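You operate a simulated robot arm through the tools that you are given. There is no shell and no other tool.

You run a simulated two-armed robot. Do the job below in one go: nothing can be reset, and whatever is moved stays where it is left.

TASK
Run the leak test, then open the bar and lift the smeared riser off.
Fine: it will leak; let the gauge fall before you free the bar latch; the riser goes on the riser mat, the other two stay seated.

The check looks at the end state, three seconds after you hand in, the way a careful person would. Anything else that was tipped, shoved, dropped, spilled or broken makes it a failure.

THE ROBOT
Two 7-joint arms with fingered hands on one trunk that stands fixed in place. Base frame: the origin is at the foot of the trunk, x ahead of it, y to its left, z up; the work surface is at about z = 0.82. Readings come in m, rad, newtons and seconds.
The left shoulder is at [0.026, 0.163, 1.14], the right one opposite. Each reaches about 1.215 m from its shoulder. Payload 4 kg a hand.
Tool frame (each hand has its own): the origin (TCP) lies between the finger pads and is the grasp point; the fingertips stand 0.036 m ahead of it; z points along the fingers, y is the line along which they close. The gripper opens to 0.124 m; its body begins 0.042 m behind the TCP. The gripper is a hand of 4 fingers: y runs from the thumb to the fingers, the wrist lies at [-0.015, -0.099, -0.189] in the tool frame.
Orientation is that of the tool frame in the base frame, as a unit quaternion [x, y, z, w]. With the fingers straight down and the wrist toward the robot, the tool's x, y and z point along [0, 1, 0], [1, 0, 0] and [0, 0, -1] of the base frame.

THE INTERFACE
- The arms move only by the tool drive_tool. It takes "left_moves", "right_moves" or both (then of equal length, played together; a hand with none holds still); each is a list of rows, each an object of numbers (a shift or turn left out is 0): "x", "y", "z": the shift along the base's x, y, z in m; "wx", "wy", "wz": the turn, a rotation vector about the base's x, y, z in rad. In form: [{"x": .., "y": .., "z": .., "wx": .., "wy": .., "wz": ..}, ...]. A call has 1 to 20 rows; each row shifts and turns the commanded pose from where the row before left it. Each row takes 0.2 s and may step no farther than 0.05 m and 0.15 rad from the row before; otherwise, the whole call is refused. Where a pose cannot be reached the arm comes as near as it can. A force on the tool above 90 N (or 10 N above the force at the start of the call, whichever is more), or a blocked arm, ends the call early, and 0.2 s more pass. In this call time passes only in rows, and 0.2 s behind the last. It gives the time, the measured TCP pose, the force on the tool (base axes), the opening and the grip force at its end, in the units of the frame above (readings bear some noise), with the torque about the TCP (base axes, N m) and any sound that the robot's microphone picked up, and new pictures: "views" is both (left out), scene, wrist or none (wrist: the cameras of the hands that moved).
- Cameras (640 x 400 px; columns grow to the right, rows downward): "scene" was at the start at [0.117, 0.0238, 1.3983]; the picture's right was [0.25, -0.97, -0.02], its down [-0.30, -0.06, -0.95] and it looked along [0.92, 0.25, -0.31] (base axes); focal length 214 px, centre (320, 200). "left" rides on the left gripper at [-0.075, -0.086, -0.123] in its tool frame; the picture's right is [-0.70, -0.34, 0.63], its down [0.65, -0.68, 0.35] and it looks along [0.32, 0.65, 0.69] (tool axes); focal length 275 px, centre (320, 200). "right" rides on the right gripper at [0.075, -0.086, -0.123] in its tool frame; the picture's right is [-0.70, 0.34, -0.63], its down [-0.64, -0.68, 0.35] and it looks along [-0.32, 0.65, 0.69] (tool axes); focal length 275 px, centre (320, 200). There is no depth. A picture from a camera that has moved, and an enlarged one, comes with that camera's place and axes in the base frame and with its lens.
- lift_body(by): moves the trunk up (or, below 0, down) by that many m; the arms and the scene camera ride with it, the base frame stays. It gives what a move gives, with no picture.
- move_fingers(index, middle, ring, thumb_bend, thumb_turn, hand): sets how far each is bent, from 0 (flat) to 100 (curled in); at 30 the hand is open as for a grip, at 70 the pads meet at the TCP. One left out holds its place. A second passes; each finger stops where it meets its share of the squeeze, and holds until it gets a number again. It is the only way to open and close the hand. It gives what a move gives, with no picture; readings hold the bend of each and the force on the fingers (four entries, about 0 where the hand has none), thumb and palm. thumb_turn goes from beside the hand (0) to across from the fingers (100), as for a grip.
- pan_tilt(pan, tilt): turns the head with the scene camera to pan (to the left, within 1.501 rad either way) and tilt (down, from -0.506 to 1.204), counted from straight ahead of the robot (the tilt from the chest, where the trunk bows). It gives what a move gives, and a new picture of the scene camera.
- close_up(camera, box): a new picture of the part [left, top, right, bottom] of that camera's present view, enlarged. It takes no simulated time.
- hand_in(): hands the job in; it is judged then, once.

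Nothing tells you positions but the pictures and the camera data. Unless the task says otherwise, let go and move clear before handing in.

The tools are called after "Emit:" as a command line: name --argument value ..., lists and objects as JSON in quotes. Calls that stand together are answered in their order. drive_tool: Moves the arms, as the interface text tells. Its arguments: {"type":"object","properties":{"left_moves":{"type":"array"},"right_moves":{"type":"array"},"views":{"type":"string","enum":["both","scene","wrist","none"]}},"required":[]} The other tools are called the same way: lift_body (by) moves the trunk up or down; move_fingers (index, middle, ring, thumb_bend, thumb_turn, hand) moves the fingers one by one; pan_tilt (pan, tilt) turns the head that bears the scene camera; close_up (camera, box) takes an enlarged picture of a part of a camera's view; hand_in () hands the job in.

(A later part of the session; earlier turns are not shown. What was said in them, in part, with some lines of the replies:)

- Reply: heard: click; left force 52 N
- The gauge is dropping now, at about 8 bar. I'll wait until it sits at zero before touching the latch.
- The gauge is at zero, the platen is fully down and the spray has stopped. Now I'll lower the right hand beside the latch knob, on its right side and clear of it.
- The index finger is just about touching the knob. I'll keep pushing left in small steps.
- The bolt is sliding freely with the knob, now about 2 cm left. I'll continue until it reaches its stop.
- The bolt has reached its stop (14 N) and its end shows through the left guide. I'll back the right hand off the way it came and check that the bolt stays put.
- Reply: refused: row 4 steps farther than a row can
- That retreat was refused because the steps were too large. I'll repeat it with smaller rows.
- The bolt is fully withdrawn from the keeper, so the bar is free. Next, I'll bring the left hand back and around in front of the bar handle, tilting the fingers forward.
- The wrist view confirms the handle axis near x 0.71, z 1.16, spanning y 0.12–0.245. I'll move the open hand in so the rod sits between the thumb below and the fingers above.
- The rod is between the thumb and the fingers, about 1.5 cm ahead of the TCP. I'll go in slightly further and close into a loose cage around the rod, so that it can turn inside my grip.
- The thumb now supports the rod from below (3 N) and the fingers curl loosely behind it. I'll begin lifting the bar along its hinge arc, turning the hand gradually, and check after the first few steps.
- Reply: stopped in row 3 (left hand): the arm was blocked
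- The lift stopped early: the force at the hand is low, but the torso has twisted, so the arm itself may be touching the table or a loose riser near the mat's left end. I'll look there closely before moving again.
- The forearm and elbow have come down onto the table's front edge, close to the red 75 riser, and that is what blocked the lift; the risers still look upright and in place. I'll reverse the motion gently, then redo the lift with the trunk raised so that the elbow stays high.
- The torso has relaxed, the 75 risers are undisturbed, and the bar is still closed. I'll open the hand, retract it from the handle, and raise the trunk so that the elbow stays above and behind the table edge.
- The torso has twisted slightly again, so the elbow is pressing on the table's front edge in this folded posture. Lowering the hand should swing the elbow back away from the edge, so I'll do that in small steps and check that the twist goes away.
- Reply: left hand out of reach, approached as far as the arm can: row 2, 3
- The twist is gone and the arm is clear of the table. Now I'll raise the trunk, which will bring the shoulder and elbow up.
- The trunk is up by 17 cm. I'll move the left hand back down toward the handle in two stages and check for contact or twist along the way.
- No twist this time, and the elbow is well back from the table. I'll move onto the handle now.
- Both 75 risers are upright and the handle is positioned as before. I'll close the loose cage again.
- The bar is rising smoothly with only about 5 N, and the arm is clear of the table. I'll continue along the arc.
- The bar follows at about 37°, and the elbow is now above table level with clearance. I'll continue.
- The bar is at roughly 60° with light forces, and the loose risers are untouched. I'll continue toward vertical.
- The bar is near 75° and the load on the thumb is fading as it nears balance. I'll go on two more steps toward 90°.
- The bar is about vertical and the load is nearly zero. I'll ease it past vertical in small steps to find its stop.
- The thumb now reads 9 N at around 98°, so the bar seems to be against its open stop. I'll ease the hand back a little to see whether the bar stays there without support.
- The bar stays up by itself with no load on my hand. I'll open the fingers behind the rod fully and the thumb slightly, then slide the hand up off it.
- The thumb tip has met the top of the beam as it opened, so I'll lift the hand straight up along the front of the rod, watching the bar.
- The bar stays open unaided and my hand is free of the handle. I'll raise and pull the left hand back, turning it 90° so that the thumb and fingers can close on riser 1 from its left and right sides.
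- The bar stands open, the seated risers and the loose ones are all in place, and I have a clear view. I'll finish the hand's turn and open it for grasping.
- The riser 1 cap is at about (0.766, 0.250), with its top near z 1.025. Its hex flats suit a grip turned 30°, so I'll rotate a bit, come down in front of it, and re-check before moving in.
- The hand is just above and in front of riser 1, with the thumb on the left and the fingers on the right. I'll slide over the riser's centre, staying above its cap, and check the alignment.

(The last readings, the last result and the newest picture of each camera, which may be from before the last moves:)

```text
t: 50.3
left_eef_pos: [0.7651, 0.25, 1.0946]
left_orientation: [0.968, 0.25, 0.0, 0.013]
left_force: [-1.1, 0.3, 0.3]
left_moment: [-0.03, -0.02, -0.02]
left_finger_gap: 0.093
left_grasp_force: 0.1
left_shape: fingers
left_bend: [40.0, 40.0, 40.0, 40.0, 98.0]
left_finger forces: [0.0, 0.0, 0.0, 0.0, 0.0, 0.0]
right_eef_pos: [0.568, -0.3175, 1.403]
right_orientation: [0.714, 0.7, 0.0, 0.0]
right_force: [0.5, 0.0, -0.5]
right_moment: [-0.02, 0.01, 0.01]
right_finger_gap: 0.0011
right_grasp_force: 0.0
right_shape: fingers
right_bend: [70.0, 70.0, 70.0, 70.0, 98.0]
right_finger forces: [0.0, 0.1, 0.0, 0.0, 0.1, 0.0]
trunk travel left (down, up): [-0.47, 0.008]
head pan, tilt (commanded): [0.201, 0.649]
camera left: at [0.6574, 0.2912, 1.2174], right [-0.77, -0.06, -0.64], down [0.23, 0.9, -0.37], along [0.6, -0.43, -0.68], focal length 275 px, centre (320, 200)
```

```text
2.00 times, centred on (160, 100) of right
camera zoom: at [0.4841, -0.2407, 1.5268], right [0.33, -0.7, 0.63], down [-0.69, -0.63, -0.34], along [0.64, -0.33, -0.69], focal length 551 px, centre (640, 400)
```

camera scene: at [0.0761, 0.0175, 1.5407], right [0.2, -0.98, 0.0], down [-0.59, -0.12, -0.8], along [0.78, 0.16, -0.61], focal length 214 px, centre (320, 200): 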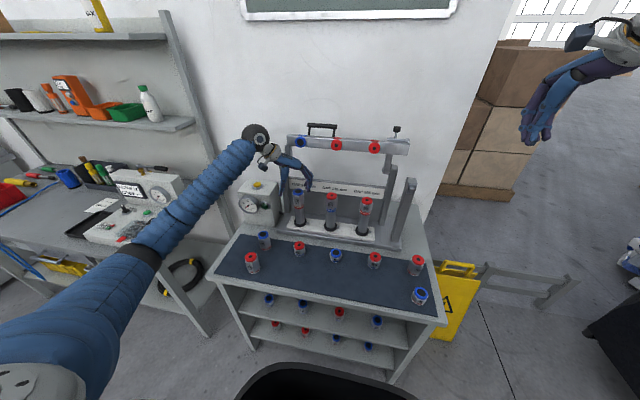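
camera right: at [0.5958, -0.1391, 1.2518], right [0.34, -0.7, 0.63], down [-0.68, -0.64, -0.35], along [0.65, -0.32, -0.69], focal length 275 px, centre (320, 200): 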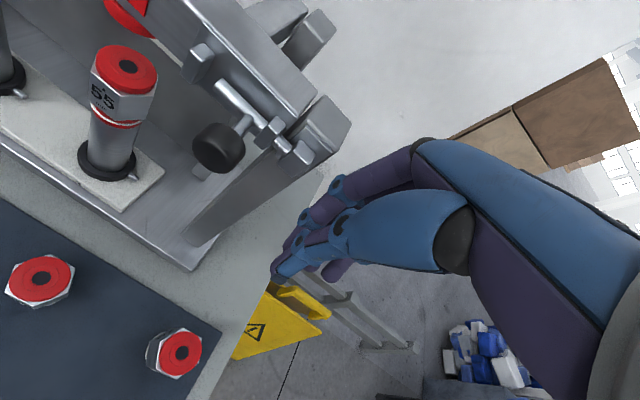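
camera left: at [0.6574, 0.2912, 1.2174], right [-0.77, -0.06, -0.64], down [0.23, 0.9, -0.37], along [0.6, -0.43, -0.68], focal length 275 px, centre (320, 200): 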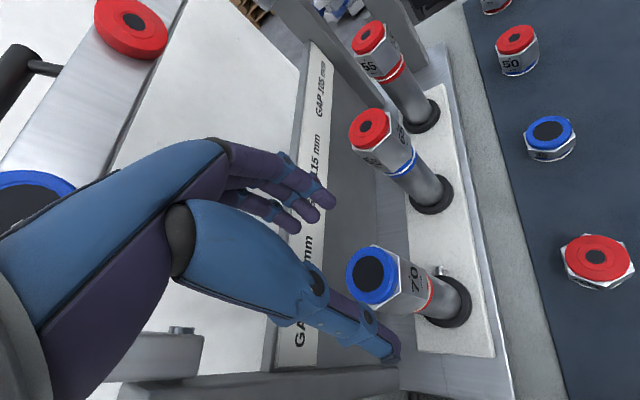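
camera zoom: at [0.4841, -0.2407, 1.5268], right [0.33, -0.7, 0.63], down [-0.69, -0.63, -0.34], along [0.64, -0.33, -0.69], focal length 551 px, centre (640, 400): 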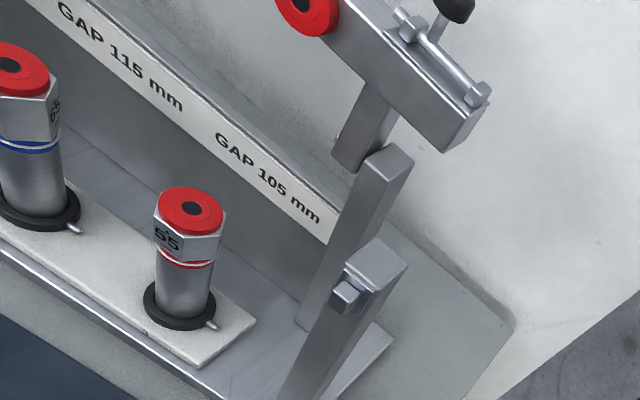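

The cap sits exactly under the grasp point in the wrist view, and the thumb and fingers straddle it evenly. I'll descend around it.

Emit:
drive_tool --left_moves '[{"z": -0.032}, {"z": -0.032}, {"z": -0.03}]' --views "wrist"

Emit:
close_up --camera "left" --box '[220, 140, 520, 400]'

Emit:
close_up --camera "scene" --box '[260, 120, 380, 230]'

```text
t: 51.1
left_eef_pos: [0.7639, 0.2483, 1.0027]
left_orientation: [0.968, 0.252, 0.0, 0.014]
left_force: [-0.1, 0.0, 0.1]
left_moment: [-0.06, -0.02, -0.02]
left_finger_gap: 0.0928
left_grasp_force: 0.1
left_shape: fingers
left_bend: [40.0, 40.0, 40.0, 40.0, 98.0]
left_finger forces: [0.1, 0.0, 0.1, 0.0, 0.0, 0.1]
right_eef_pos: [0.5674, -0.3184, 1.4034]
right_orientation: [0.714, 0.7, -0.001, 0.0]
right_force: [0.0, 0.7, 0.6]
right_moment: [0.02, -0.02, 0.01]
right_finger_gap: 0.0011
right_grasp_force: 0.1
right_shape: fingers
right_bend: [70.0, 70.0, 70.0, 70.0, 98.0]
right_finger forces: [0.1, 0.1, 0.0, 0.1, 0.0, 0.0]
trunk travel left (down, up): [-0.47, 0.008]
head pan, tilt (commanded): [0.201, 0.649]
camera left: at [0.6566, 0.291, 1.1235], right [-0.77, -0.06, -0.64], down [0.23, 0.9, -0.37], along [0.6, -0.43, -0.68], focal length 275 px, centre (320, 200)
```

left: 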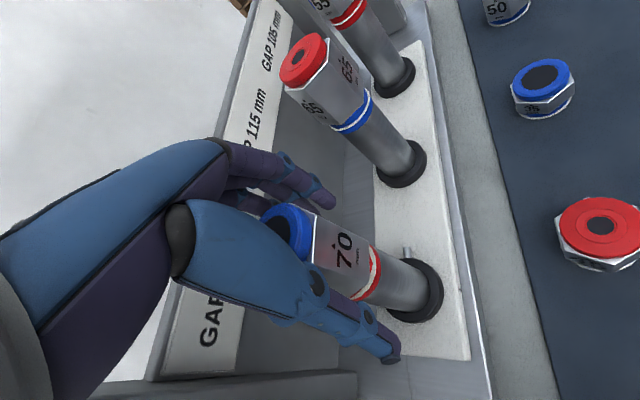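

```text
1.54 times, centred on (370, 270) of left
camera zoom: at [0.6566, 0.291, 1.1235], right [-0.77, -0.06, -0.64], down [0.23, 0.9, -0.37], along [0.6, -0.43, -0.68], focal length 424 px, centre (243, 92)
```

zoom: 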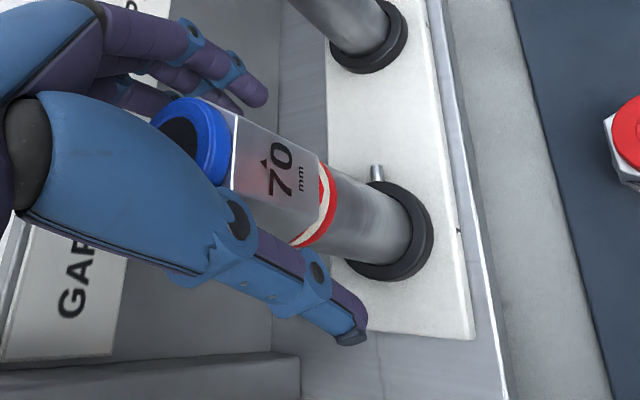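

```text
3.64 times, centred on (320, 175) of scene
camera zoom: at [0.076, 0.0175, 1.5407], right [0.2, -0.98, 0.0], down [-0.59, -0.12, -0.8], along [0.78, 0.16, -0.61], focal length 780 px, centre (320, 291)
```

zoom: 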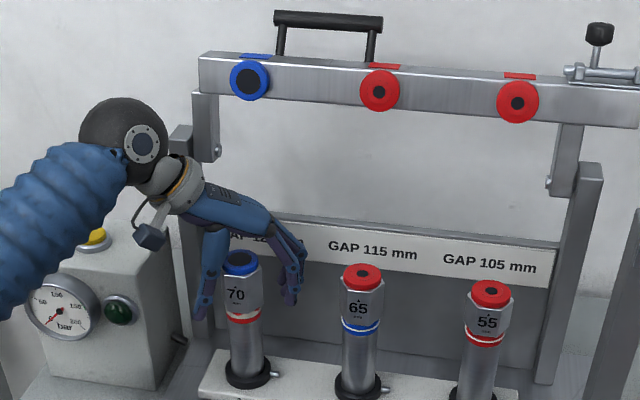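

The hand is around the riser with clearance on both sides. I'll go a few millimetres lower and close the grip.

Emit:
drive_tool --left_moves '[{"x": 0.001, "y": 0.001, "z": -0.007}]' --views "none"

Emit:
move_fingers --hand "left" --index 70 --middle 70 --ring 70 --thumb_bend 70

Emit:
close_up --camera "left" --box '[220, 140, 520, 400]'

Emit:
close_up --camera "scene" --box '[260, 120, 380, 230]'

```text
t: 51.5
left_eef_pos: [0.7649, 0.2489, 0.9957]
left_orientation: [0.968, 0.252, 0.0, 0.014]
left_force: [0.6, 0.3, -0.2]
left_moment: [0.02, 0.0, 0.06]
left_finger_gap: 0.0929
left_grasp_force: 0.1
left_shape: fingers
left_bend: [40.0, 40.0, 40.0, 40.0, 98.0]
left_finger forces: [0.0, 0.1, 0.1, 0.0, 0.1, 0.0]
right_eef_pos: [0.5668, -0.3173, 1.4028]
right_orientation: [0.714, 0.7, -0.001, -0.001]
right_force: [-0.4, 0.4, -0.9]
right_moment: [-0.01, 0.04, 0.01]
right_finger_gap: 0.001
right_grasp_force: 0.1
right_shape: fingers
right_bend: [70.0, 70.0, 70.0, 70.0, 98.0]
right_finger forces: [0.1, 0.0, 0.0, 0.0, 0.1, 0.1]
trunk travel left (down, up): [-0.47, 0.008]
head pan, tilt (commanded): [0.201, 0.649]
```

```text
t: 52.5
left_eef_pos: [0.7655, 0.2503, 0.9951]
left_orientation: [0.968, 0.251, 0.0, 0.014]
left_force: [1.0, 0.3, -0.9]
left_moment: [-0.02, -0.06, 0.03]
left_finger_gap: 0.0466
left_grasp_force: 30.4
left_shape: fingers
left_bend: [55.0, 59.0, 69.0, 60.0, 96.0]
left_finger forces: [20.6, 7.7, 1.2, 0.0, 31.1, 0.0]
right_eef_pos: [0.5674, -0.3177, 1.4033]
right_orientation: [0.714, 0.7, -0.001, 0.0]
right_force: [0.3, -0.4, 0.7]
right_moment: [-0.01, 0.01, 0.02]
right_finger_gap: 0.0009
right_grasp_force: 0.1
right_shape: fingers
right_bend: [70.0, 70.0, 70.0, 70.0, 98.0]
right_finger forces: [0.1, 0.1, 0.1, 0.0, 0.1, 0.1]
trunk travel left (down, up): [-0.47, 0.008]
head pan, tilt (commanded): [0.201, 0.649]
```

```text
1.54 times, centred on (370, 270) of left
camera zoom: at [0.6578, 0.2916, 1.1173], right [-0.77, -0.06, -0.64], down [0.23, 0.9, -0.37], along [0.6, -0.43, -0.68], focal length 424 px, centre (243, 92)
```

zoom: 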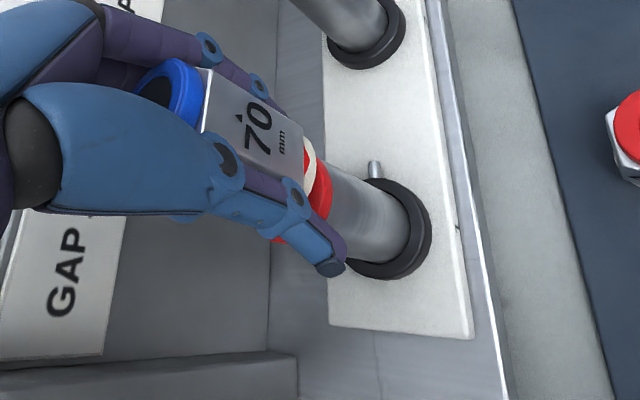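

```text
3.64 times, centred on (320, 175) of scene
camera zoom: at [0.0759, 0.0172, 1.5407], right [0.2, -0.98, 0.0], down [-0.59, -0.12, -0.8], along [0.78, 0.16, -0.61], focal length 780 px, centre (320, 291)
```

zoom: 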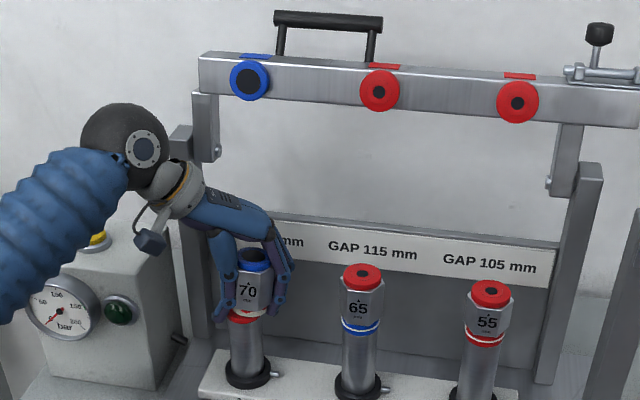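

The grip reads about 30 N and the fingers have stopped against the riser. I'll look closely to make sure the riser is still straight on its post before lifting.

Emit:
close_up --camera "scene" --box '[285, 180, 325, 215]'

Emit:
close_up --camera "left" --box '[270, 150, 430, 290]'

```text
11.43 times, centred on (305, 198) of scene
camera zoom: at [0.0759, 0.0172, 1.5407], right [0.2, -0.98, 0.0], down [-0.59, -0.12, -0.8], along [0.78, 0.16, -0.61], focal length 2451 px, centre (491, 229)
```

zoom: 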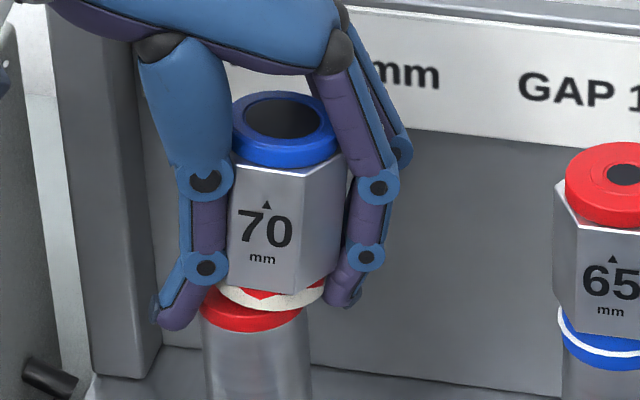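

```text
2.86 times, centred on (350, 220) of left
camera zoom: at [0.6578, 0.2916, 1.1173], right [-0.77, -0.06, -0.64], down [0.23, 0.9, -0.37], along [0.6, -0.43, -0.68], focal length 786 px, centre (234, 143)
```

zoom: 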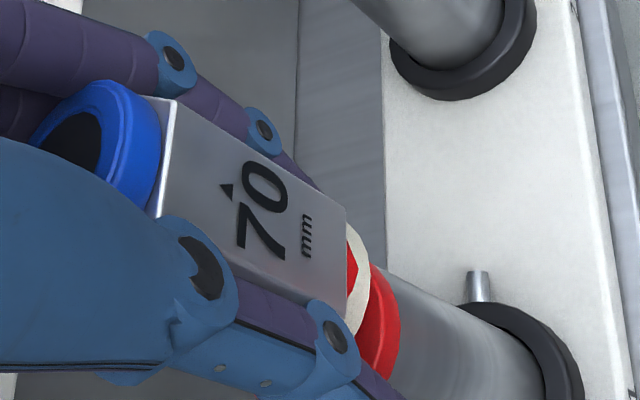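

The riser has shifted a few millimetres on its post under the grip but is held firmly. I'll lift it straight up slowly and check that it comes cleanly off.

Emit:
drive_tool --left_moves '[{"z": 0.006}, {"z": 0.01}]' --views "none"

Emit:
close_up --camera "scene" --box '[280, 165, 345, 225]'

Emit:
close_up --camera "left" --box '[220, 140, 520, 400]'

```text
t: 53.1
left_eef_pos: [0.7661, 0.2508, 1.0106]
left_orientation: [0.968, 0.252, -0.001, 0.014]
left_force: [0.6, -0.5, -1.8]
left_moment: [0.01, -0.02, 0.06]
left_finger_gap: 0.0469
left_grasp_force: 30.0
left_shape: fingers
left_bend: [55.0, 59.0, 69.0, 60.0, 96.0]
left_finger forces: [20.3, 7.9, 1.3, 0.0, 30.6, 0.0]
right_eef_pos: [0.568, -0.3172, 1.4043]
right_orientation: [0.714, 0.7, -0.001, -0.001]
right_force: [-1.5, -0.5, 0.1]
right_moment: [0.0, 0.0, 0.01]
right_finger_gap: 0.001
right_grasp_force: 0.1
right_shape: fingers
right_bend: [70.0, 70.0, 70.0, 70.0, 98.0]
right_finger forces: [0.1, 0.0, 0.0, 0.0, 0.0, 0.0]
trunk travel left (down, up): [-0.47, 0.008]
head pan, tilt (commanded): [0.201, 0.649]
```

```text
6.67 times, centred on (312, 195) of scene
camera zoom: at [0.0759, 0.0171, 1.5408], right [0.2, -0.98, 0.0], down [-0.59, -0.12, -0.8], along [0.78, 0.16, -0.61], focal length 1430 px, centre (370, 233)
```

zoom: 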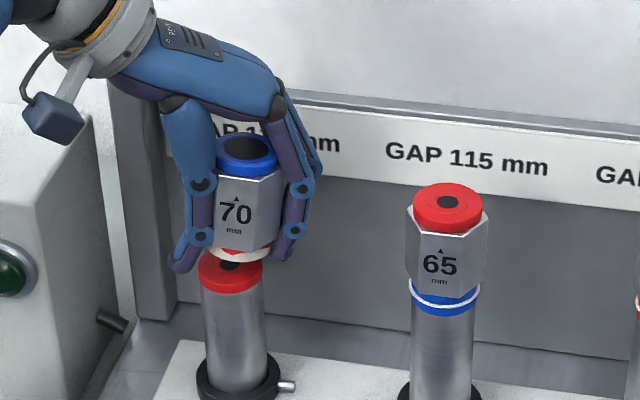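

```text
1.54 times, centred on (370, 270) of left
camera zoom: at [0.6576, 0.2921, 1.1332], right [-0.77, -0.06, -0.64], down [0.23, 0.9, -0.37], along [0.6, -0.43, -0.68], focal length 424 px, centre (243, 92)
```

zoom: 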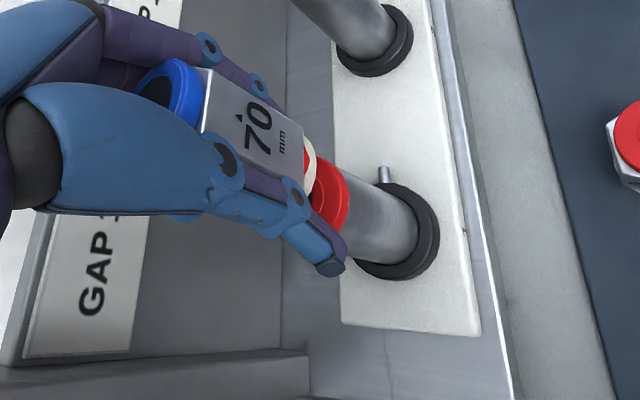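

The riser has come cleanly off: the post top is bare and stations 2 and 3 are unmoved. I'll lift a bit more and carry it back over the mat's free front middle area.

Emit:
drive_tool --left_moves '[{"z": 0.025}, {"z": 0.025}, {"x": -0.03, "y": -0.005}, {"x": -0.045, "y": -0.02}, {"x": -0.045, "y": -0.02}, {"x": -0.045, "y": -0.02}, {"x": -0.045, "y": -0.02}, {"x": -0.03, "y": -0.02}]' --views "both"

Emit:
close_up --camera "scene" --box '[200, 130, 460, 310]'

Emit:
close_up --camera "left" --box '[220, 140, 520, 400]'

```text
t: 54.9
left_eef_pos: [0.5254, 0.1445, 1.0625]
left_orientation: [0.967, 0.253, 0.0, 0.014]
left_force: [0.3, 0.9, -3.1]
left_moment: [0.02, 0.01, 0.01]
left_finger_gap: 0.0467
left_grasp_force: 30.5
left_shape: fingers
left_bend: [55.0, 60.0, 69.0, 60.0, 96.0]
left_finger forces: [20.6, 8.3, 1.2, 0.1, 30.0, 0.0]
right_eef_pos: [0.5674, -0.3173, 1.4032]
right_orientation: [0.713, 0.701, 0.001, -0.001]
right_force: [-0.4, -0.9, -0.2]
right_moment: [0.01, -0.02, 0.04]
right_finger_gap: 0.001
right_grasp_force: 0.1
right_shape: fingers
right_bend: [70.0, 70.0, 70.0, 70.0, 98.0]
right_finger forces: [0.1, 0.0, 0.1, 0.1, 0.1, 0.0]
trunk travel left (down, up): [-0.47, 0.008]
head pan, tilt (commanded): [0.201, 0.649]
camera scene: at [0.076, 0.0166, 1.5407], right [0.2, -0.98, 0.0], down [-0.59, -0.12, -0.8], along [0.78, 0.16, -0.61], focal length 214 px, centre (320, 200)
camera left: at [0.4175, 0.1861, 1.1847], right [-0.77, -0.06, -0.64], down [0.23, 0.9, -0.37], along [0.6, -0.43, -0.68], focal length 275 px, centre (320, 200)
```

scene: 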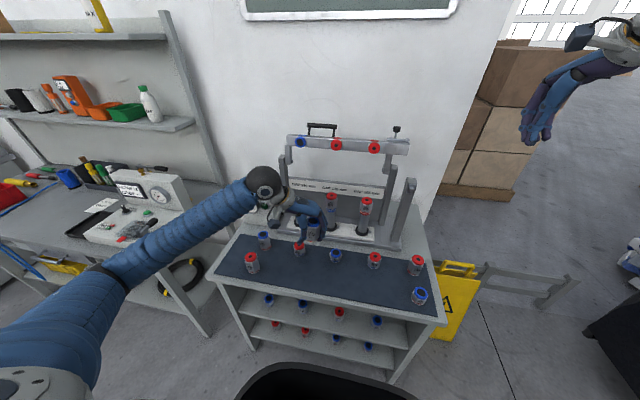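
left: 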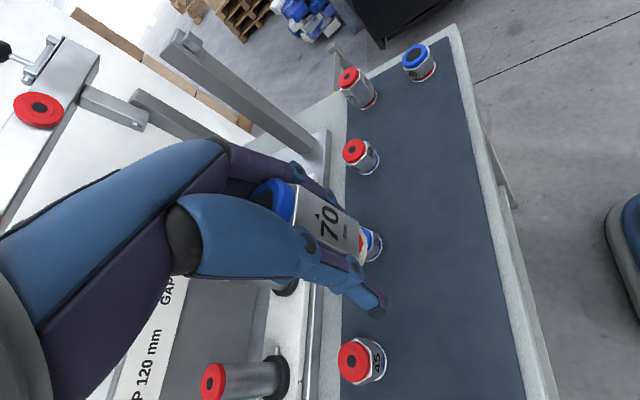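

```text
2.22 times, centred on (330, 220) of scene
camera zoom: at [0.076, 0.0166, 1.5407], right [0.2, -0.98, 0.0], down [-0.59, -0.12, -0.8], along [0.78, 0.16, -0.61], focal length 477 px, centre (298, 156)
```

zoom: 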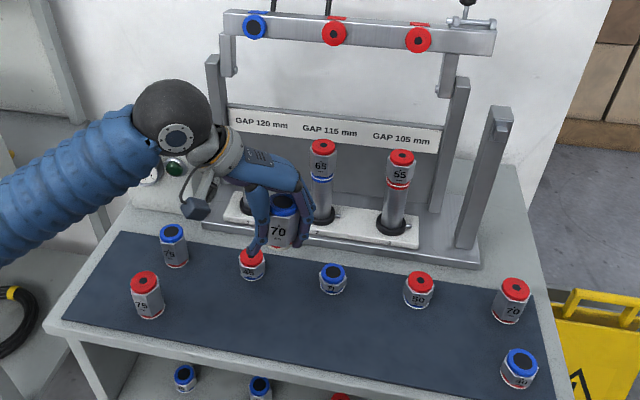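

```text
1.54 times, centred on (370, 270) of left
camera zoom: at [0.4175, 0.1861, 1.1847], right [-0.77, -0.06, -0.64], down [0.23, 0.9, -0.37], along [0.6, -0.43, -0.68], focal length 424 px, centre (243, 92)
```

zoom: 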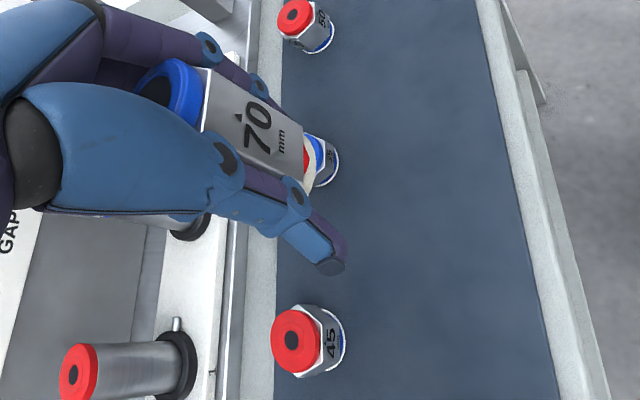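

The riser is over the mat and held upright, and the other risers are clear. I'll set it down near (0.515, 0.165), which leaves room for the fingers to open; first down to just above the mat.

Emit:
drive_tool --left_moves '[{"x": -0.01, "y": 0.02}, {"z": -0.04}, {"z": -0.04}, {"z": -0.04}, {"z": -0.035}, {"z": -0.025}]' --views "both"

Emit:
close_up --camera "scene" --box '[220, 180, 400, 310]'

Emit:
close_up --camera "left" --box '[220, 140, 520, 400]'

```text
t: 56.3
left_eef_pos: [0.5163, 0.1637, 0.8812]
left_orientation: [0.968, 0.252, 0.0, 0.014]
left_force: [0.2, -0.3, -3.6]
left_moment: [0.02, 0.0, -0.01]
left_finger_gap: 0.0467
left_grasp_force: 30.2
left_shape: fingers
left_bend: [55.0, 60.0, 69.0, 60.0, 96.0]
left_finger forces: [20.4, 8.4, 1.3, 0.0, 29.8, 0.0]
right_eef_pos: [0.5669, -0.3173, 1.4025]
right_orientation: [0.714, 0.7, -0.001, -0.001]
right_force: [0.0, -0.4, -0.5]
right_moment: [-0.01, 0.01, 0.03]
right_finger_gap: 0.001
right_grasp_force: 0.1
right_shape: fingers
right_bend: [70.0, 70.0, 70.0, 70.0, 98.0]
right_finger forces: [0.1, 0.1, 0.1, 0.1, 0.0, 0.0]
trunk travel left (down, up): [-0.47, 0.008]
head pan, tilt (commanded): [0.201, 0.649]
camera scene: at [0.0757, 0.0176, 1.5407], right [0.2, -0.98, 0.0], down [-0.59, -0.12, -0.8], along [0.78, 0.16, -0.61], focal length 214 px, centre (320, 200)
camera left: at [0.4078, 0.2057, 1.0026], right [-0.77, -0.06, -0.64], down [0.23, 0.9, -0.37], along [0.6, -0.43, -0.68], focal length 275 px, centre (320, 200)
```

scene: 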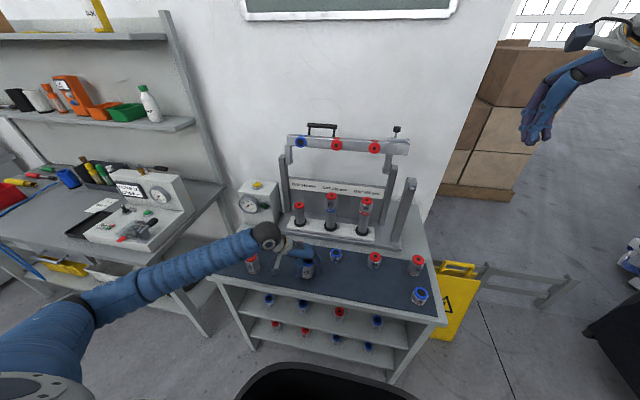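
left: 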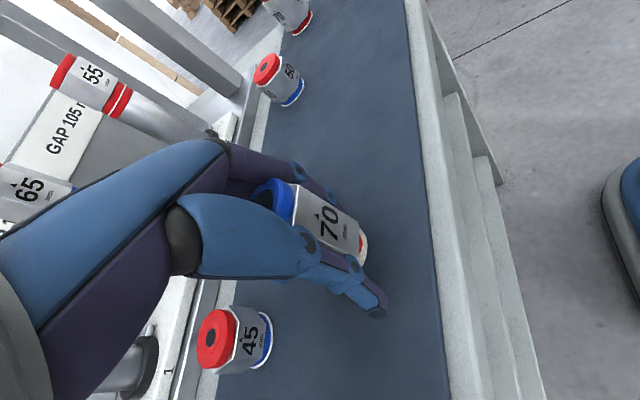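

```text
3.08 times, centred on (310, 245) of scene
camera zoom: at [0.0757, 0.0176, 1.5407], right [0.2, -0.98, 0.0], down [-0.59, -0.12, -0.8], along [0.78, 0.16, -0.61], focal length 660 px, centre (351, 62)
```

zoom: 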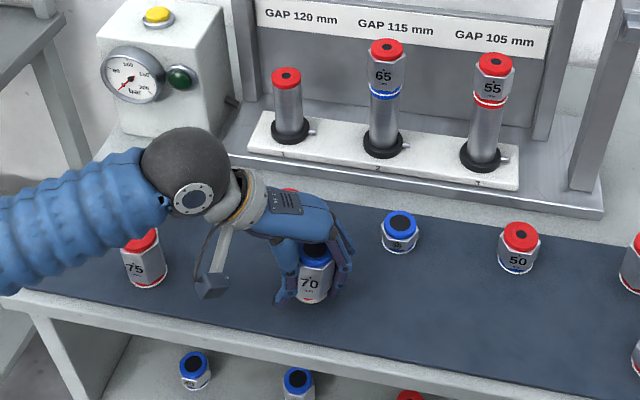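

```text
1.54 times, centred on (370, 270) of left
camera zoom: at [0.4078, 0.2057, 1.0026], right [-0.77, -0.06, -0.64], down [0.23, 0.9, -0.37], along [0.6, -0.43, -0.68], focal length 424 px, centre (243, 92)
```

zoom: 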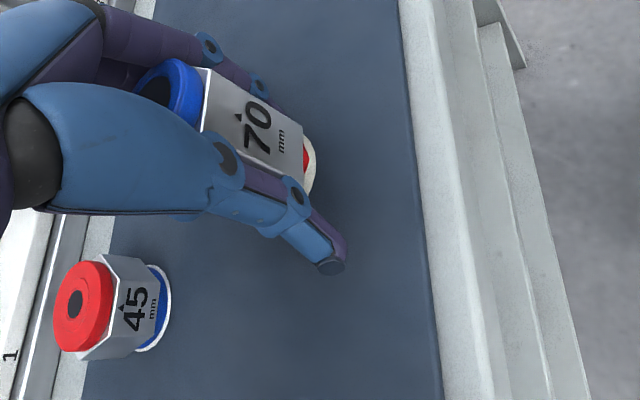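

I'm about 2 cm above the mat. I'll lower it in fine steps until the force shows contact.

Emit:
drive_tool --left_moves '[{"z": -0.005}, {"z": -0.005}, {"z": -0.004}]' --views "none"

Emit:
close_up --camera "left" --box '[270, 180, 430, 320]'

Emit:
close_up --camera "scene" --box '[280, 235, 350, 290]'

```text
t: 57.1
left_eef_pos: [0.5149, 0.1645, 0.8663]
left_orientation: [0.968, 0.252, 0.001, 0.014]
left_force: [0.1, -1.1, 7.3]
left_moment: [-0.13, -0.24, 0.02]
left_finger_gap: 0.0464
left_grasp_force: 37.4
left_shape: fingers
left_bend: [55.0, 59.0, 69.0, 60.0, 96.0]
left_finger forces: [20.2, 21.7, 1.0, 0.0, 31.0, 0.0]
right_eef_pos: [0.5671, -0.3165, 1.4032]
right_orientation: [0.714, 0.7, 0.0, 0.0]
right_force: [-1.1, -0.4, -0.2]
right_moment: [-0.02, -0.01, -0.01]
right_finger_gap: 0.0011
right_grasp_force: 0.0
right_shape: fingers
right_bend: [70.0, 70.0, 70.0, 70.0, 98.0]
right_finger forces: [0.0, 0.0, 0.1, 0.0, 0.0, 0.0]
trunk travel left (down, up): [-0.47, 0.008]
head pan, tilt (commanded): [0.201, 0.649]
```

```text
2.86 times, centred on (350, 250) of left
camera zoom: at [0.4069, 0.2062, 0.9899], right [-0.77, -0.06, -0.64], down [0.23, 0.9, -0.37], along [0.6, -0.43, -0.68], focal length 786 px, centre (234, 57)
```

zoom: 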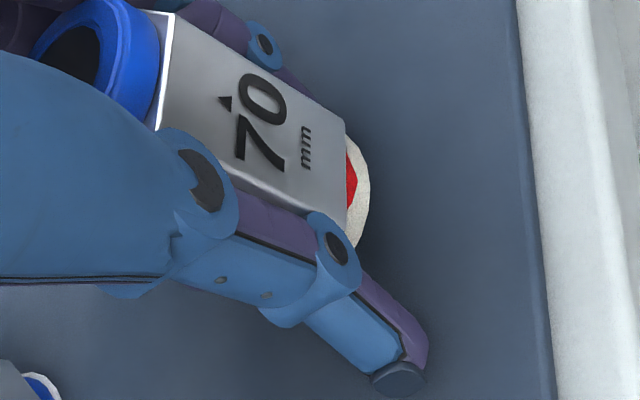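

```text
7.27 times, centred on (315, 262) of scene
camera zoom: at [0.0749, 0.0168, 1.5409], right [0.2, -0.98, 0.0], down [-0.59, -0.12, -0.8], along [0.78, 0.16, -0.6], focal length 1560 px, centre (356, -254)
```

zoom: 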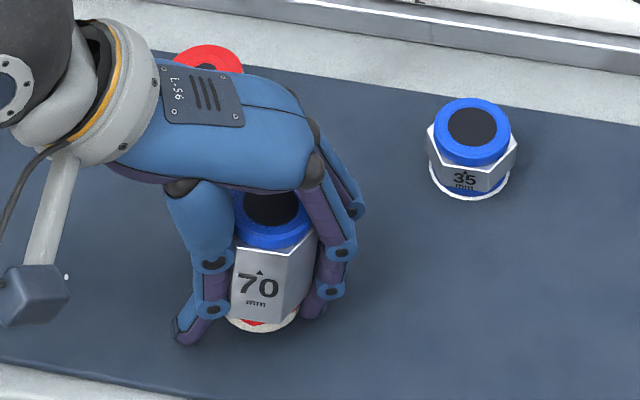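

Contact: the vertical force changed by 11 N as the riser and a fingertip reached the mat. I'll loosen the grip slightly, so the riser settles flat, and check.

Emit:
move_fingers --hand "left" --index 52 --middle 55 --ring 60 --thumb_bend 56

Emit:
close_up --camera "left" --box '[270, 180, 430, 320]'

Emit:
close_up --camera "scene" --box '[280, 235, 350, 290]'

```text
t: 58.1
left_eef_pos: [0.5153, 0.1656, 0.8681]
left_orientation: [0.968, 0.251, 0.0, 0.014]
left_force: [-1.3, -0.1, 0.7]
left_moment: [0.0, 0.02, 0.02]
left_finger_gap: 0.0498
left_grasp_force: 3.8
left_shape: fingers
left_bend: [52.0, 55.0, 60.0, 56.0, 97.0]
left_finger forces: [0.0, 4.9, 0.0, 0.0, 2.5, 0.1]
right_eef_pos: [0.5661, -0.3176, 1.4023]
right_orientation: [0.714, 0.701, 0.0, 0.0]
right_force: [0.1, -0.7, -0.3]
right_moment: [0.0, 0.01, 0.0]
right_finger_gap: 0.0012
right_grasp_force: 0.1
right_shape: fingers
right_bend: [70.0, 70.0, 70.0, 70.0, 98.0]
right_finger forces: [0.0, 0.0, 0.0, 0.0, 0.1, 0.0]
trunk travel left (down, up): [-0.47, 0.008]
head pan, tilt (commanded): [0.201, 0.649]
```

```text
2.86 times, centred on (350, 250) of left
camera zoom: at [0.4072, 0.2065, 0.9889], right [-0.77, -0.06, -0.64], down [0.23, 0.9, -0.37], along [0.6, -0.43, -0.68], focal length 786 px, centre (234, 57)
```

zoom: 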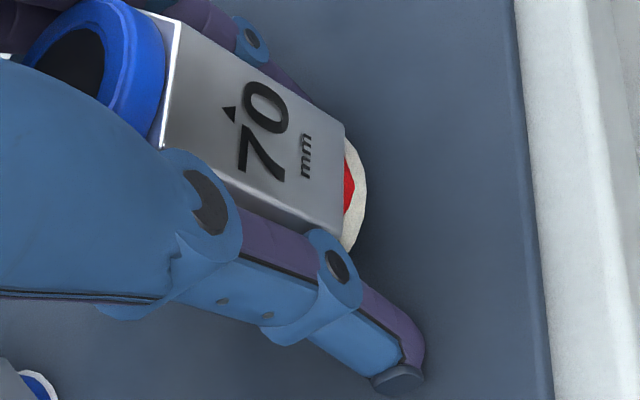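

```text
7.27 times, centred on (315, 262) of scene
camera zoom: at [0.0756, 0.0171, 1.5408], right [0.2, -0.98, 0.0], down [-0.59, -0.12, -0.8], along [0.78, 0.16, -0.6], focal length 1560 px, centre (356, -254)
```

zoom: 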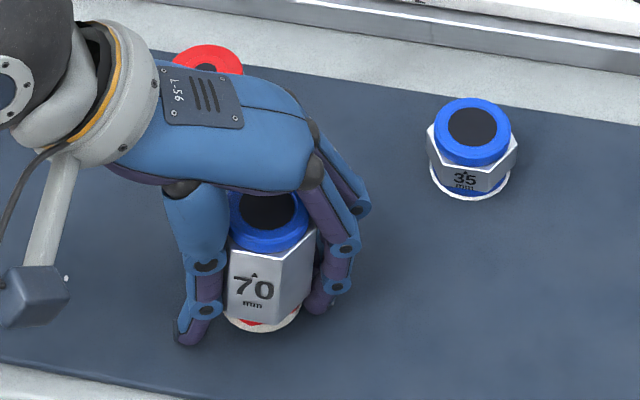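

The riser now rests on the mat with only light finger contact. I'll open the hand wider, evenly.

Emit:
move_fingers --hand "left" --index 46 --middle 47 --ring 48 --thumb_bend 48

Emit:
close_up --camera "left" --box '[220, 140, 460, 320]'

Emit:
close_up --camera "scene" --box '[280, 235, 350, 290]'

```text
t: 59.1
left_eef_pos: [0.514, 0.1651, 0.8668]
left_orientation: [0.968, 0.252, 0.0, 0.014]
left_force: [1.0, -1.6, 0.3]
left_moment: [0.01, -0.01, 0.01]
left_finger_gap: 0.0699
left_grasp_force: 0.7
left_shape: fingers
left_bend: [46.0, 47.0, 48.0, 48.0, 97.0]
left_finger forces: [0.0, 0.0, 0.1, 0.1, 1.1, 0.0]
right_eef_pos: [0.5669, -0.3167, 1.4025]
right_orientation: [0.714, 0.7, -0.001, -0.001]
right_force: [0.1, -0.3, 0.0]
right_moment: [-0.01, -0.01, 0.04]
right_finger_gap: 0.0011
right_grasp_force: 0.0
right_shape: fingers
right_bend: [70.0, 70.0, 70.0, 70.0, 98.0]
right_finger forces: [0.1, 0.1, 0.1, 0.0, 0.0, 0.1]
trunk travel left (down, up): [-0.47, 0.008]
head pan, tilt (commanded): [0.201, 0.649]
```

```text
2.22 times, centred on (340, 230) of left
camera zoom: at [0.4073, 0.2065, 0.989], right [-0.77, -0.06, -0.64], down [0.23, 0.9, -0.37], along [0.6, -0.43, -0.68], focal length 612 px, centre (276, 133)
```

zoom: 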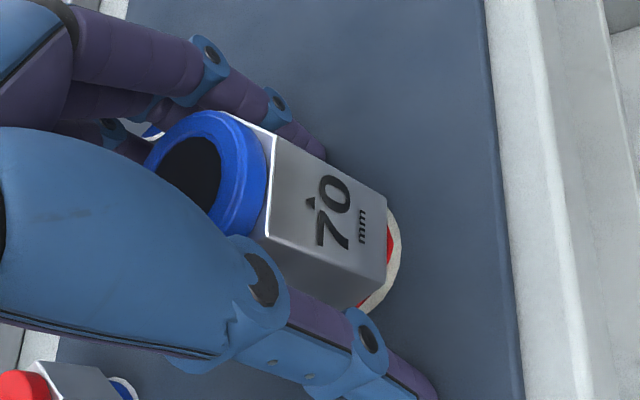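

```text
7.27 times, centred on (315, 262) of scene
camera zoom: at [0.0757, 0.0171, 1.5408], right [0.2, -0.98, 0.0], down [-0.59, -0.12, -0.8], along [0.78, 0.16, -0.6], focal length 1560 px, centre (356, -254)
```

zoom: 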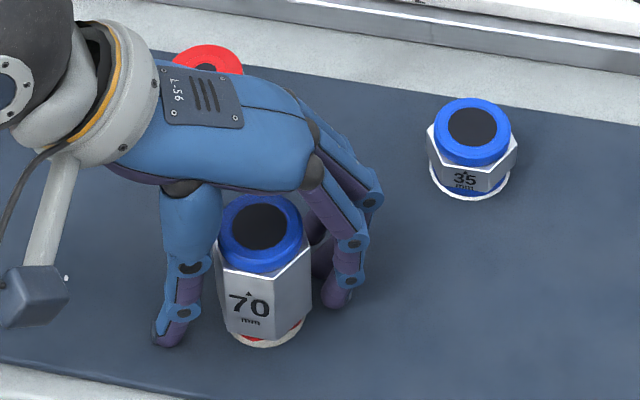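

The riser stands upright and the contact is down to about 1 N at the thumb. I'll open fully and check again before lifting the hand away.

Emit:
move_fingers --hand "left" --index 40 --middle 40 --ring 40 --thumb_bend 38

Emit:
close_up --camera "left" --box '[220, 140, 460, 320]'

Emit:
close_up --camera "scene" --box '[280, 235, 350, 290]'

```text
t: 60.1
left_eef_pos: [0.5151, 0.1644, 0.8676]
left_orientation: [0.968, 0.252, 0.0, 0.014]
left_force: [0.3, -0.7, -0.3]
left_moment: [-0.04, -0.02, -0.01]
left_finger_gap: 0.0958
left_grasp_force: 0.1
left_shape: fingers
left_bend: [40.0, 40.0, 40.0, 38.0, 97.0]
left_finger forces: [0.0, 0.0, 0.1, 0.0, 0.0, 0.0]
right_eef_pos: [0.5671, -0.3176, 1.4041]
right_orientation: [0.715, 0.7, -0.001, -0.001]
right_force: [-1.3, -0.8, -0.4]
right_moment: [0.0, 0.01, -0.06]
right_finger_gap: 0.0008
right_grasp_force: 0.0
right_shape: fingers
right_bend: [70.0, 70.0, 70.0, 70.0, 98.0]
right_finger forces: [0.0, 0.1, 0.0, 0.0, 0.0, 0.0]
trunk travel left (down, up): [-0.47, 0.008]
head pan, tilt (commanded): [0.201, 0.649]
```

```text
2.22 times, centred on (340, 230) of left
camera zoom: at [0.4073, 0.2065, 0.989], right [-0.77, -0.06, -0.64], down [0.23, 0.9, -0.37], along [0.6, -0.43, -0.68], focal length 612 px, centre (276, 133)
```

zoom: 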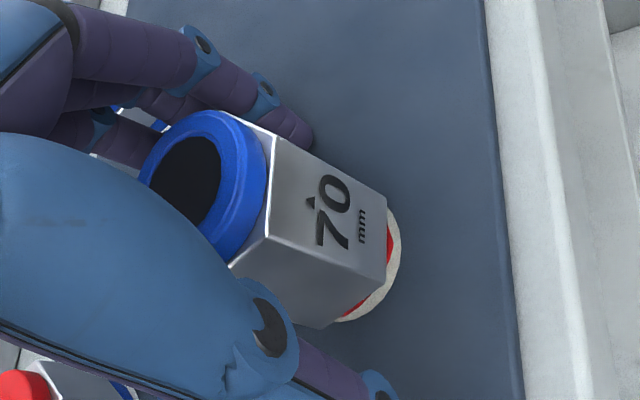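

```text
7.27 times, centred on (315, 262) of scene
camera zoom: at [0.0757, 0.0171, 1.5408], right [0.2, -0.98, 0.0], down [-0.59, -0.12, -0.8], along [0.78, 0.16, -0.6], focal length 1560 px, centre (356, -254)
```

zoom: 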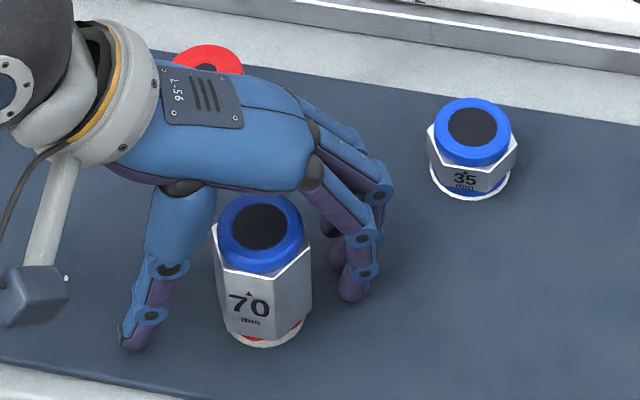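

The riser stands by itself on the mat with no finger contact. I'll raise the hand straight up off it.

Emit:
drive_tool --left_moves '[{"z": 0.015}, {"z": 0.025}, {"z": 0.035}, {"z": 0.04}, {"z": 0.04}, {"z": 0.04}, {"z": 0.04}]' --views "both"

Emit:
close_up --camera "scene" --box '[210, 120, 450, 310]'

```text
t: 61.7
left_eef_pos: [0.5158, 0.1645, 1.1015]
left_orientation: [0.968, 0.252, 0.0, 0.013]
left_force: [-0.6, 1.0, -0.1]
left_moment: [-0.01, 0.0, 0.02]
left_finger_gap: 0.0961
left_grasp_force: 0.1
left_shape: fingers
left_bend: [40.0, 40.0, 40.0, 38.0, 97.0]
left_finger forces: [0.1, 0.0, 0.0, 0.0, 0.0, 0.0]
right_eef_pos: [0.5677, -0.3188, 1.4025]
right_orientation: [0.714, 0.7, -0.001, -0.001]
right_force: [-0.4, 0.0, -0.2]
right_moment: [-0.02, -0.01, 0.04]
right_finger_gap: 0.0012
right_grasp_force: 0.0
right_shape: fingers
right_bend: [70.0, 70.0, 70.0, 70.0, 98.0]
right_finger forces: [0.1, 0.1, 0.1, 0.0, 0.0, 0.0]
trunk travel left (down, up): [-0.47, 0.008]
head pan, tilt (commanded): [0.201, 0.649]
camera scene: at [0.0759, 0.0167, 1.5408], right [0.2, -0.98, 0.0], down [-0.59, -0.12, -0.8], along [0.78, 0.16, -0.61], focal length 214 px, centre (320, 200)
camera left: at [0.409, 0.2059, 1.2237], right [-0.77, -0.06, -0.64], down [0.23, 0.9, -0.37], along [0.6, -0.43, -0.68], focal length 275 px, centre (320, 200)
```

scene: 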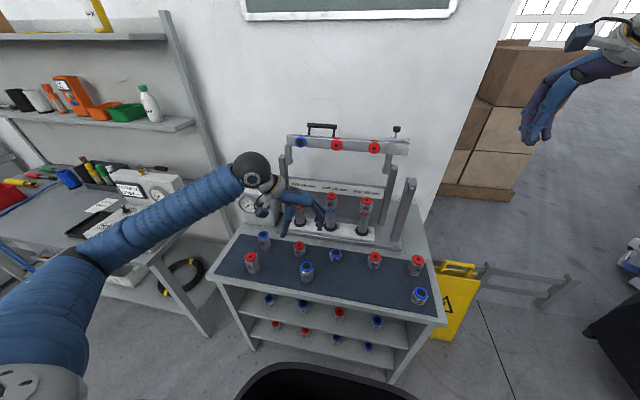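
left: 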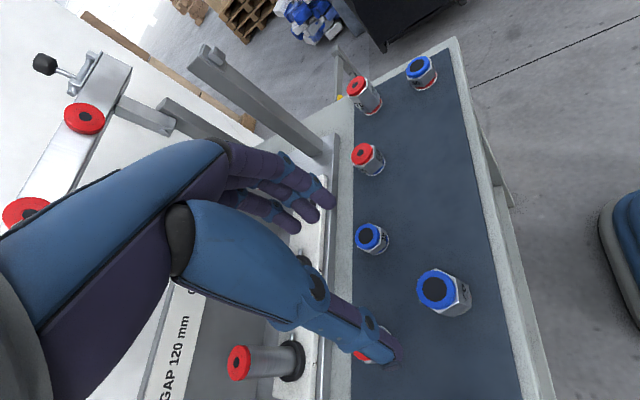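

```text
2.11 times, centred on (330, 215) of scene
camera zoom: at [0.0759, 0.0167, 1.5408], right [0.2, -0.98, 0.0], down [-0.59, -0.12, -0.8], along [0.78, 0.16, -0.61], focal length 452 px, centre (299, 168)
```

zoom: 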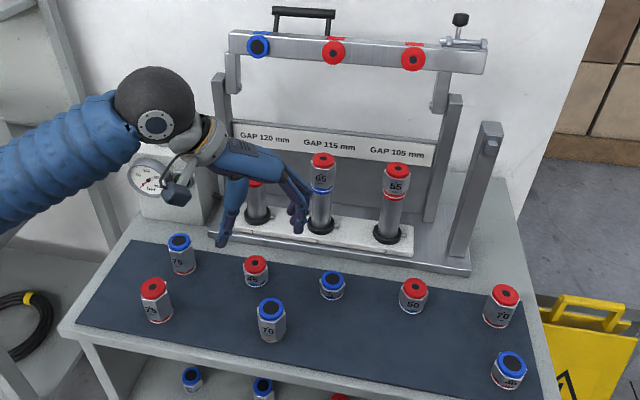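

The smeared 70 riser stands upright on the mat, 65 and 55 are still seated, and the bar is open. I'll move the left hand up and aside, then inspect everything before handing in.

Emit:
drive_tool --left_moves '[{"z": 0.04}, {"z": 0.04}, {"z": 0.04}, {"z": 0.04}, {"y": 0.04, "z": 0.02}, {"y": 0.045}, {"y": 0.045}, {"y": 0.045}]' --views "both"

Emit:
pan_tilt --pan 0.0 --tilt 0.75

Emit:
close_up --camera "scene" --box '[150, 80, 440, 260]'

Emit:
close_up --camera "scene" --box '[150, 180, 440, 340]'

```text
t: 63.5
left_eef_pos: [0.512, 0.343, 1.2833]
left_orientation: [0.968, 0.252, 0.0, 0.014]
left_force: [0.1, -0.4, -0.2]
left_moment: [0.01, -0.01, 0.02]
left_finger_gap: 0.096
left_grasp_force: 0.2
left_shape: fingers
left_bend: [40.0, 40.0, 40.0, 38.0, 97.0]
left_finger forces: [0.0, 0.0, 0.0, 0.0, 0.0, 0.0]
right_eef_pos: [0.566, -0.3159, 1.4051]
right_orientation: [0.714, 0.7, 0.0, 0.001]
right_force: [-0.8, 0.0, -0.5]
right_moment: [0.04, 0.01, 0.0]
right_finger_gap: 0.0012
right_grasp_force: 0.0
right_shape: fingers
right_bend: [70.0, 70.0, 70.0, 70.0, 98.0]
right_finger forces: [0.0, 0.0, 0.0, 0.0, 0.1, 0.1]
trunk travel left (down, up): [-0.47, 0.008]
head pan, tilt (commanded): [0.201, 0.649]
camera scene: at [0.0743, 0.0189, 1.5408], right [0.2, -0.98, 0.0], down [-0.59, -0.12, -0.8], along [0.78, 0.16, -0.6], focal length 214 px, centre (320, 200)
camera left: at [0.4045, 0.384, 1.4043], right [-0.77, -0.06, -0.64], down [0.23, 0.9, -0.37], along [0.6, -0.43, -0.68], focal length 275 px, centre (320, 200)
```

scene: 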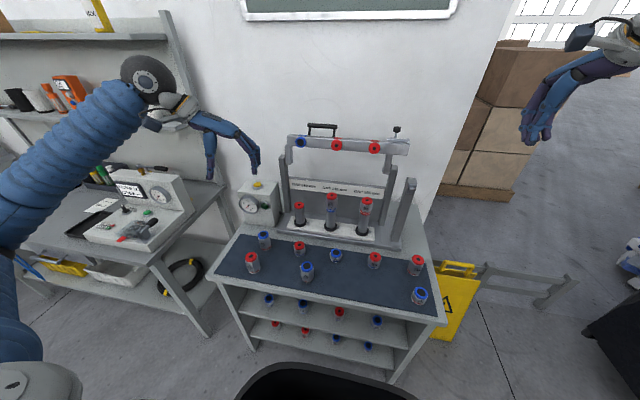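
left: 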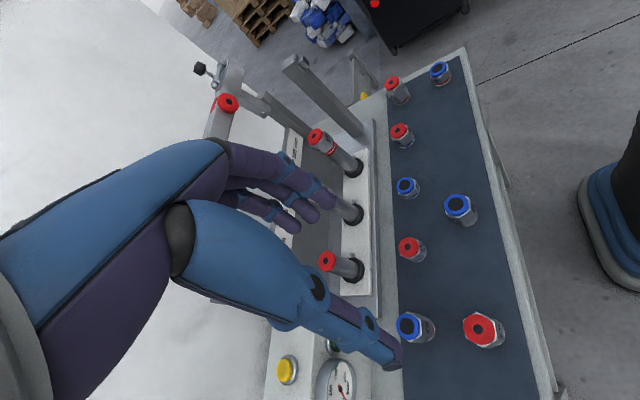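

```text
t: 64.3
left_eef_pos: [0.5135, 0.3408, 1.2824]
left_orientation: [0.968, 0.252, -0.001, 0.013]
left_force: [-0.1, 0.4, -0.4]
left_moment: [-0.01, 0.03, 0.02]
left_finger_gap: 0.096
left_grasp_force: 0.0
left_shape: fingers
left_bend: [40.0, 40.0, 40.0, 38.0, 97.0]
left_finger forces: [0.0, 0.0, 0.0, 0.0, 0.0, 0.0]
right_eef_pos: [0.5678, -0.3176, 1.4031]
right_orientation: [0.714, 0.7, -0.001, -0.001]
right_force: [0.7, -0.4, -1.4]
right_moment: [0.04, 0.0, -0.02]
right_finger_gap: 0.0011
right_grasp_force: 0.1
right_shape: fingers
right_bend: [70.0, 70.0, 70.0, 70.0, 98.0]
right_finger forces: [0.1, 0.0, 0.0, 0.1, 0.0, 0.1]
trunk travel left (down, up): [-0.47, 0.008]
head pan, tilt (commanded): [0.0, 0.75]
camera scene: at [0.074, -0.0004, 1.5322], right [0.0, -1.0, 0.0], down [-0.68, 0.0, -0.73], along [0.73, 0.0, -0.68], focal length 214 px, centre (320, 200)
```

scene: 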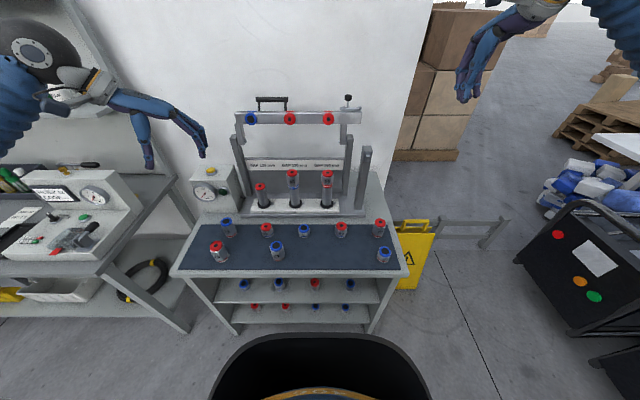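

```text
2.21 times, centred on (295, 170) of scene
camera zoom: at [0.074, -0.0004, 1.5322], right [0.0, -1.0, 0.0], down [-0.68, 0.0, -0.73], along [0.73, 0.0, -0.68], focal length 473 px, centre (375, 266)
```

zoom: 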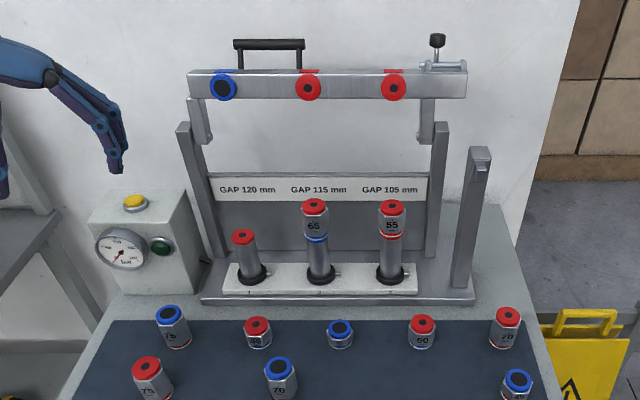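

```text
2.21 times, centred on (295, 260) of scene
camera zoom: at [0.074, -0.0004, 1.5322], right [0.0, -1.0, 0.0], down [-0.68, 0.0, -0.73], along [0.73, 0.0, -0.68], focal length 473 px, centre (375, 68)
```

zoom: 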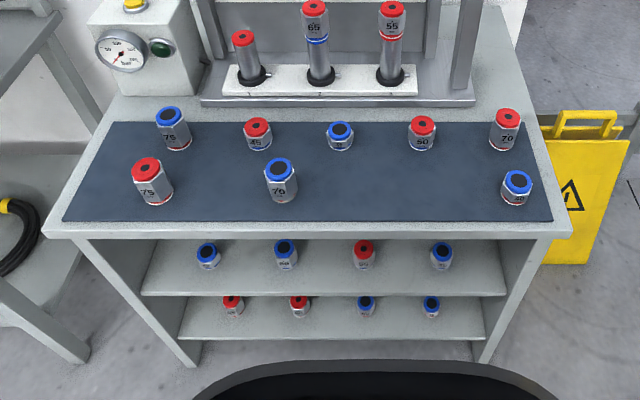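

Everything looks in order from here. I'll take a last close look at the gauge, the seated risers, the placed riser and the bolt.

Emit:
close_up --camera "scene" --box '[185, 160, 245, 215]'

Emit:
close_up --camera "scene" --box '[280, 160, 345, 215]'

Emit:
close_up --camera "scene" --box '[205, 210, 305, 275]'

Emit:
close_up --camera "scene" --box '[225, 85, 375, 185]'

```text
7.27 times, centred on (215, 188) of scene
camera zoom: at [0.074, -0.0004, 1.5322], right [0.0, -1.0, 0.0], down [-0.68, 0.0, -0.73], along [0.73, 0.0, -0.68], focal length 1560 px, centre (1084, 291)
```

zoom: 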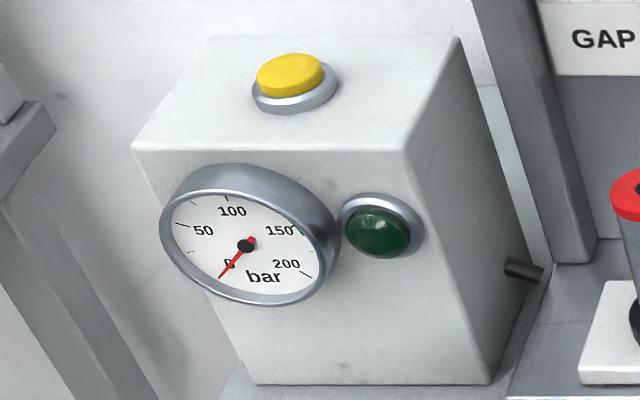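

```text
7.27 times, centred on (312, 188) of scene
camera zoom: at [0.074, -0.0004, 1.5322], right [0.0, -1.0, 0.0], down [-0.68, 0.0, -0.73], along [0.73, 0.0, -0.68], focal length 1560 px, centre (374, 291)
```

zoom: 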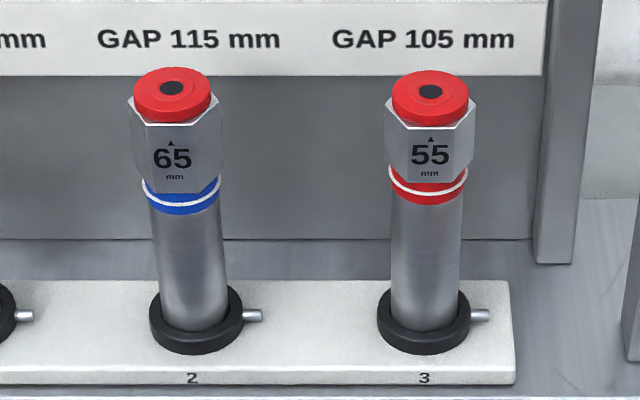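

```text
6.15 times, centred on (255, 242) of scene
camera zoom: at [0.074, -0.0004, 1.5322], right [0.0, -1.0, 0.0], down [-0.68, 0.0, -0.73], along [0.73, 0.0, -0.68], focal length 1320 px, centre (720, -62)
```

zoom: 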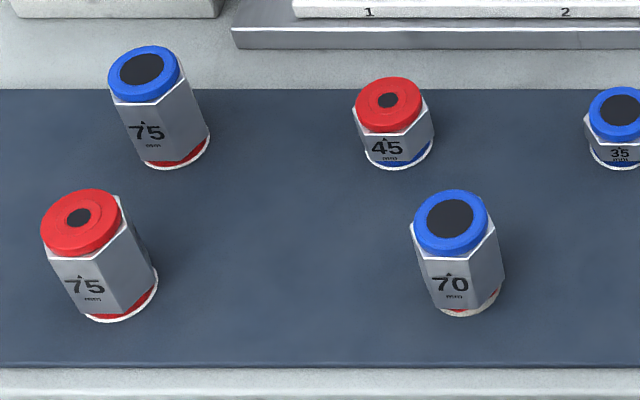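

```text
4.00 times, centred on (300, 135) of scene
camera zoom: at [0.074, -0.0004, 1.5322], right [0.0, -1.0, 0.0], down [-0.68, 0.0, -0.73], along [0.73, 0.0, -0.68], focal length 858 px, centre (400, 460)
```

zoom: 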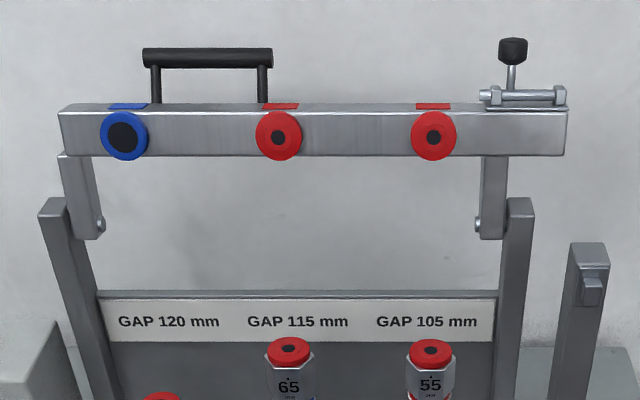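

The gauge reads 0, the bar stands open by itself, 65 and 55 are seated squarely, and the smeared 70 riser is upright on the mat. The other risers are still in place and both hands are clear, so I'm handing in.

Emit:
hand_in

```text
The job is handed in.
```

The job is handed in. The leak test ran, the bar is open, and the smeared riser is off and standing on the riser mat.

- **Leak test:** Riser 1 (the 70, with the ragged white seal) sprayed water and the gauge stuck at about 38 bar. I waited until it fell to zero and the platen was down before freeing the bar latch.
- **Bar:** The latch bolt is fully drawn. The bar stands open, a little past vertical, and stayed there without support for over 20 seconds.
- **Risers:** The 70 is upright at the front middle of the mat. The 65 and 55 are still seated squarely, and none of the other risers looked moved in the final pictures.

**Arm contact:** On my first try at lifting the bar, the left elbow pressed against the table's front edge hard enough to stop the lift and twist the torso, and it pressed lightly again as I backed off. I saw no sign that the table or anything on it moved. I then raised the trunk by 17 cm and the second lift was clean; the trunk is still up.
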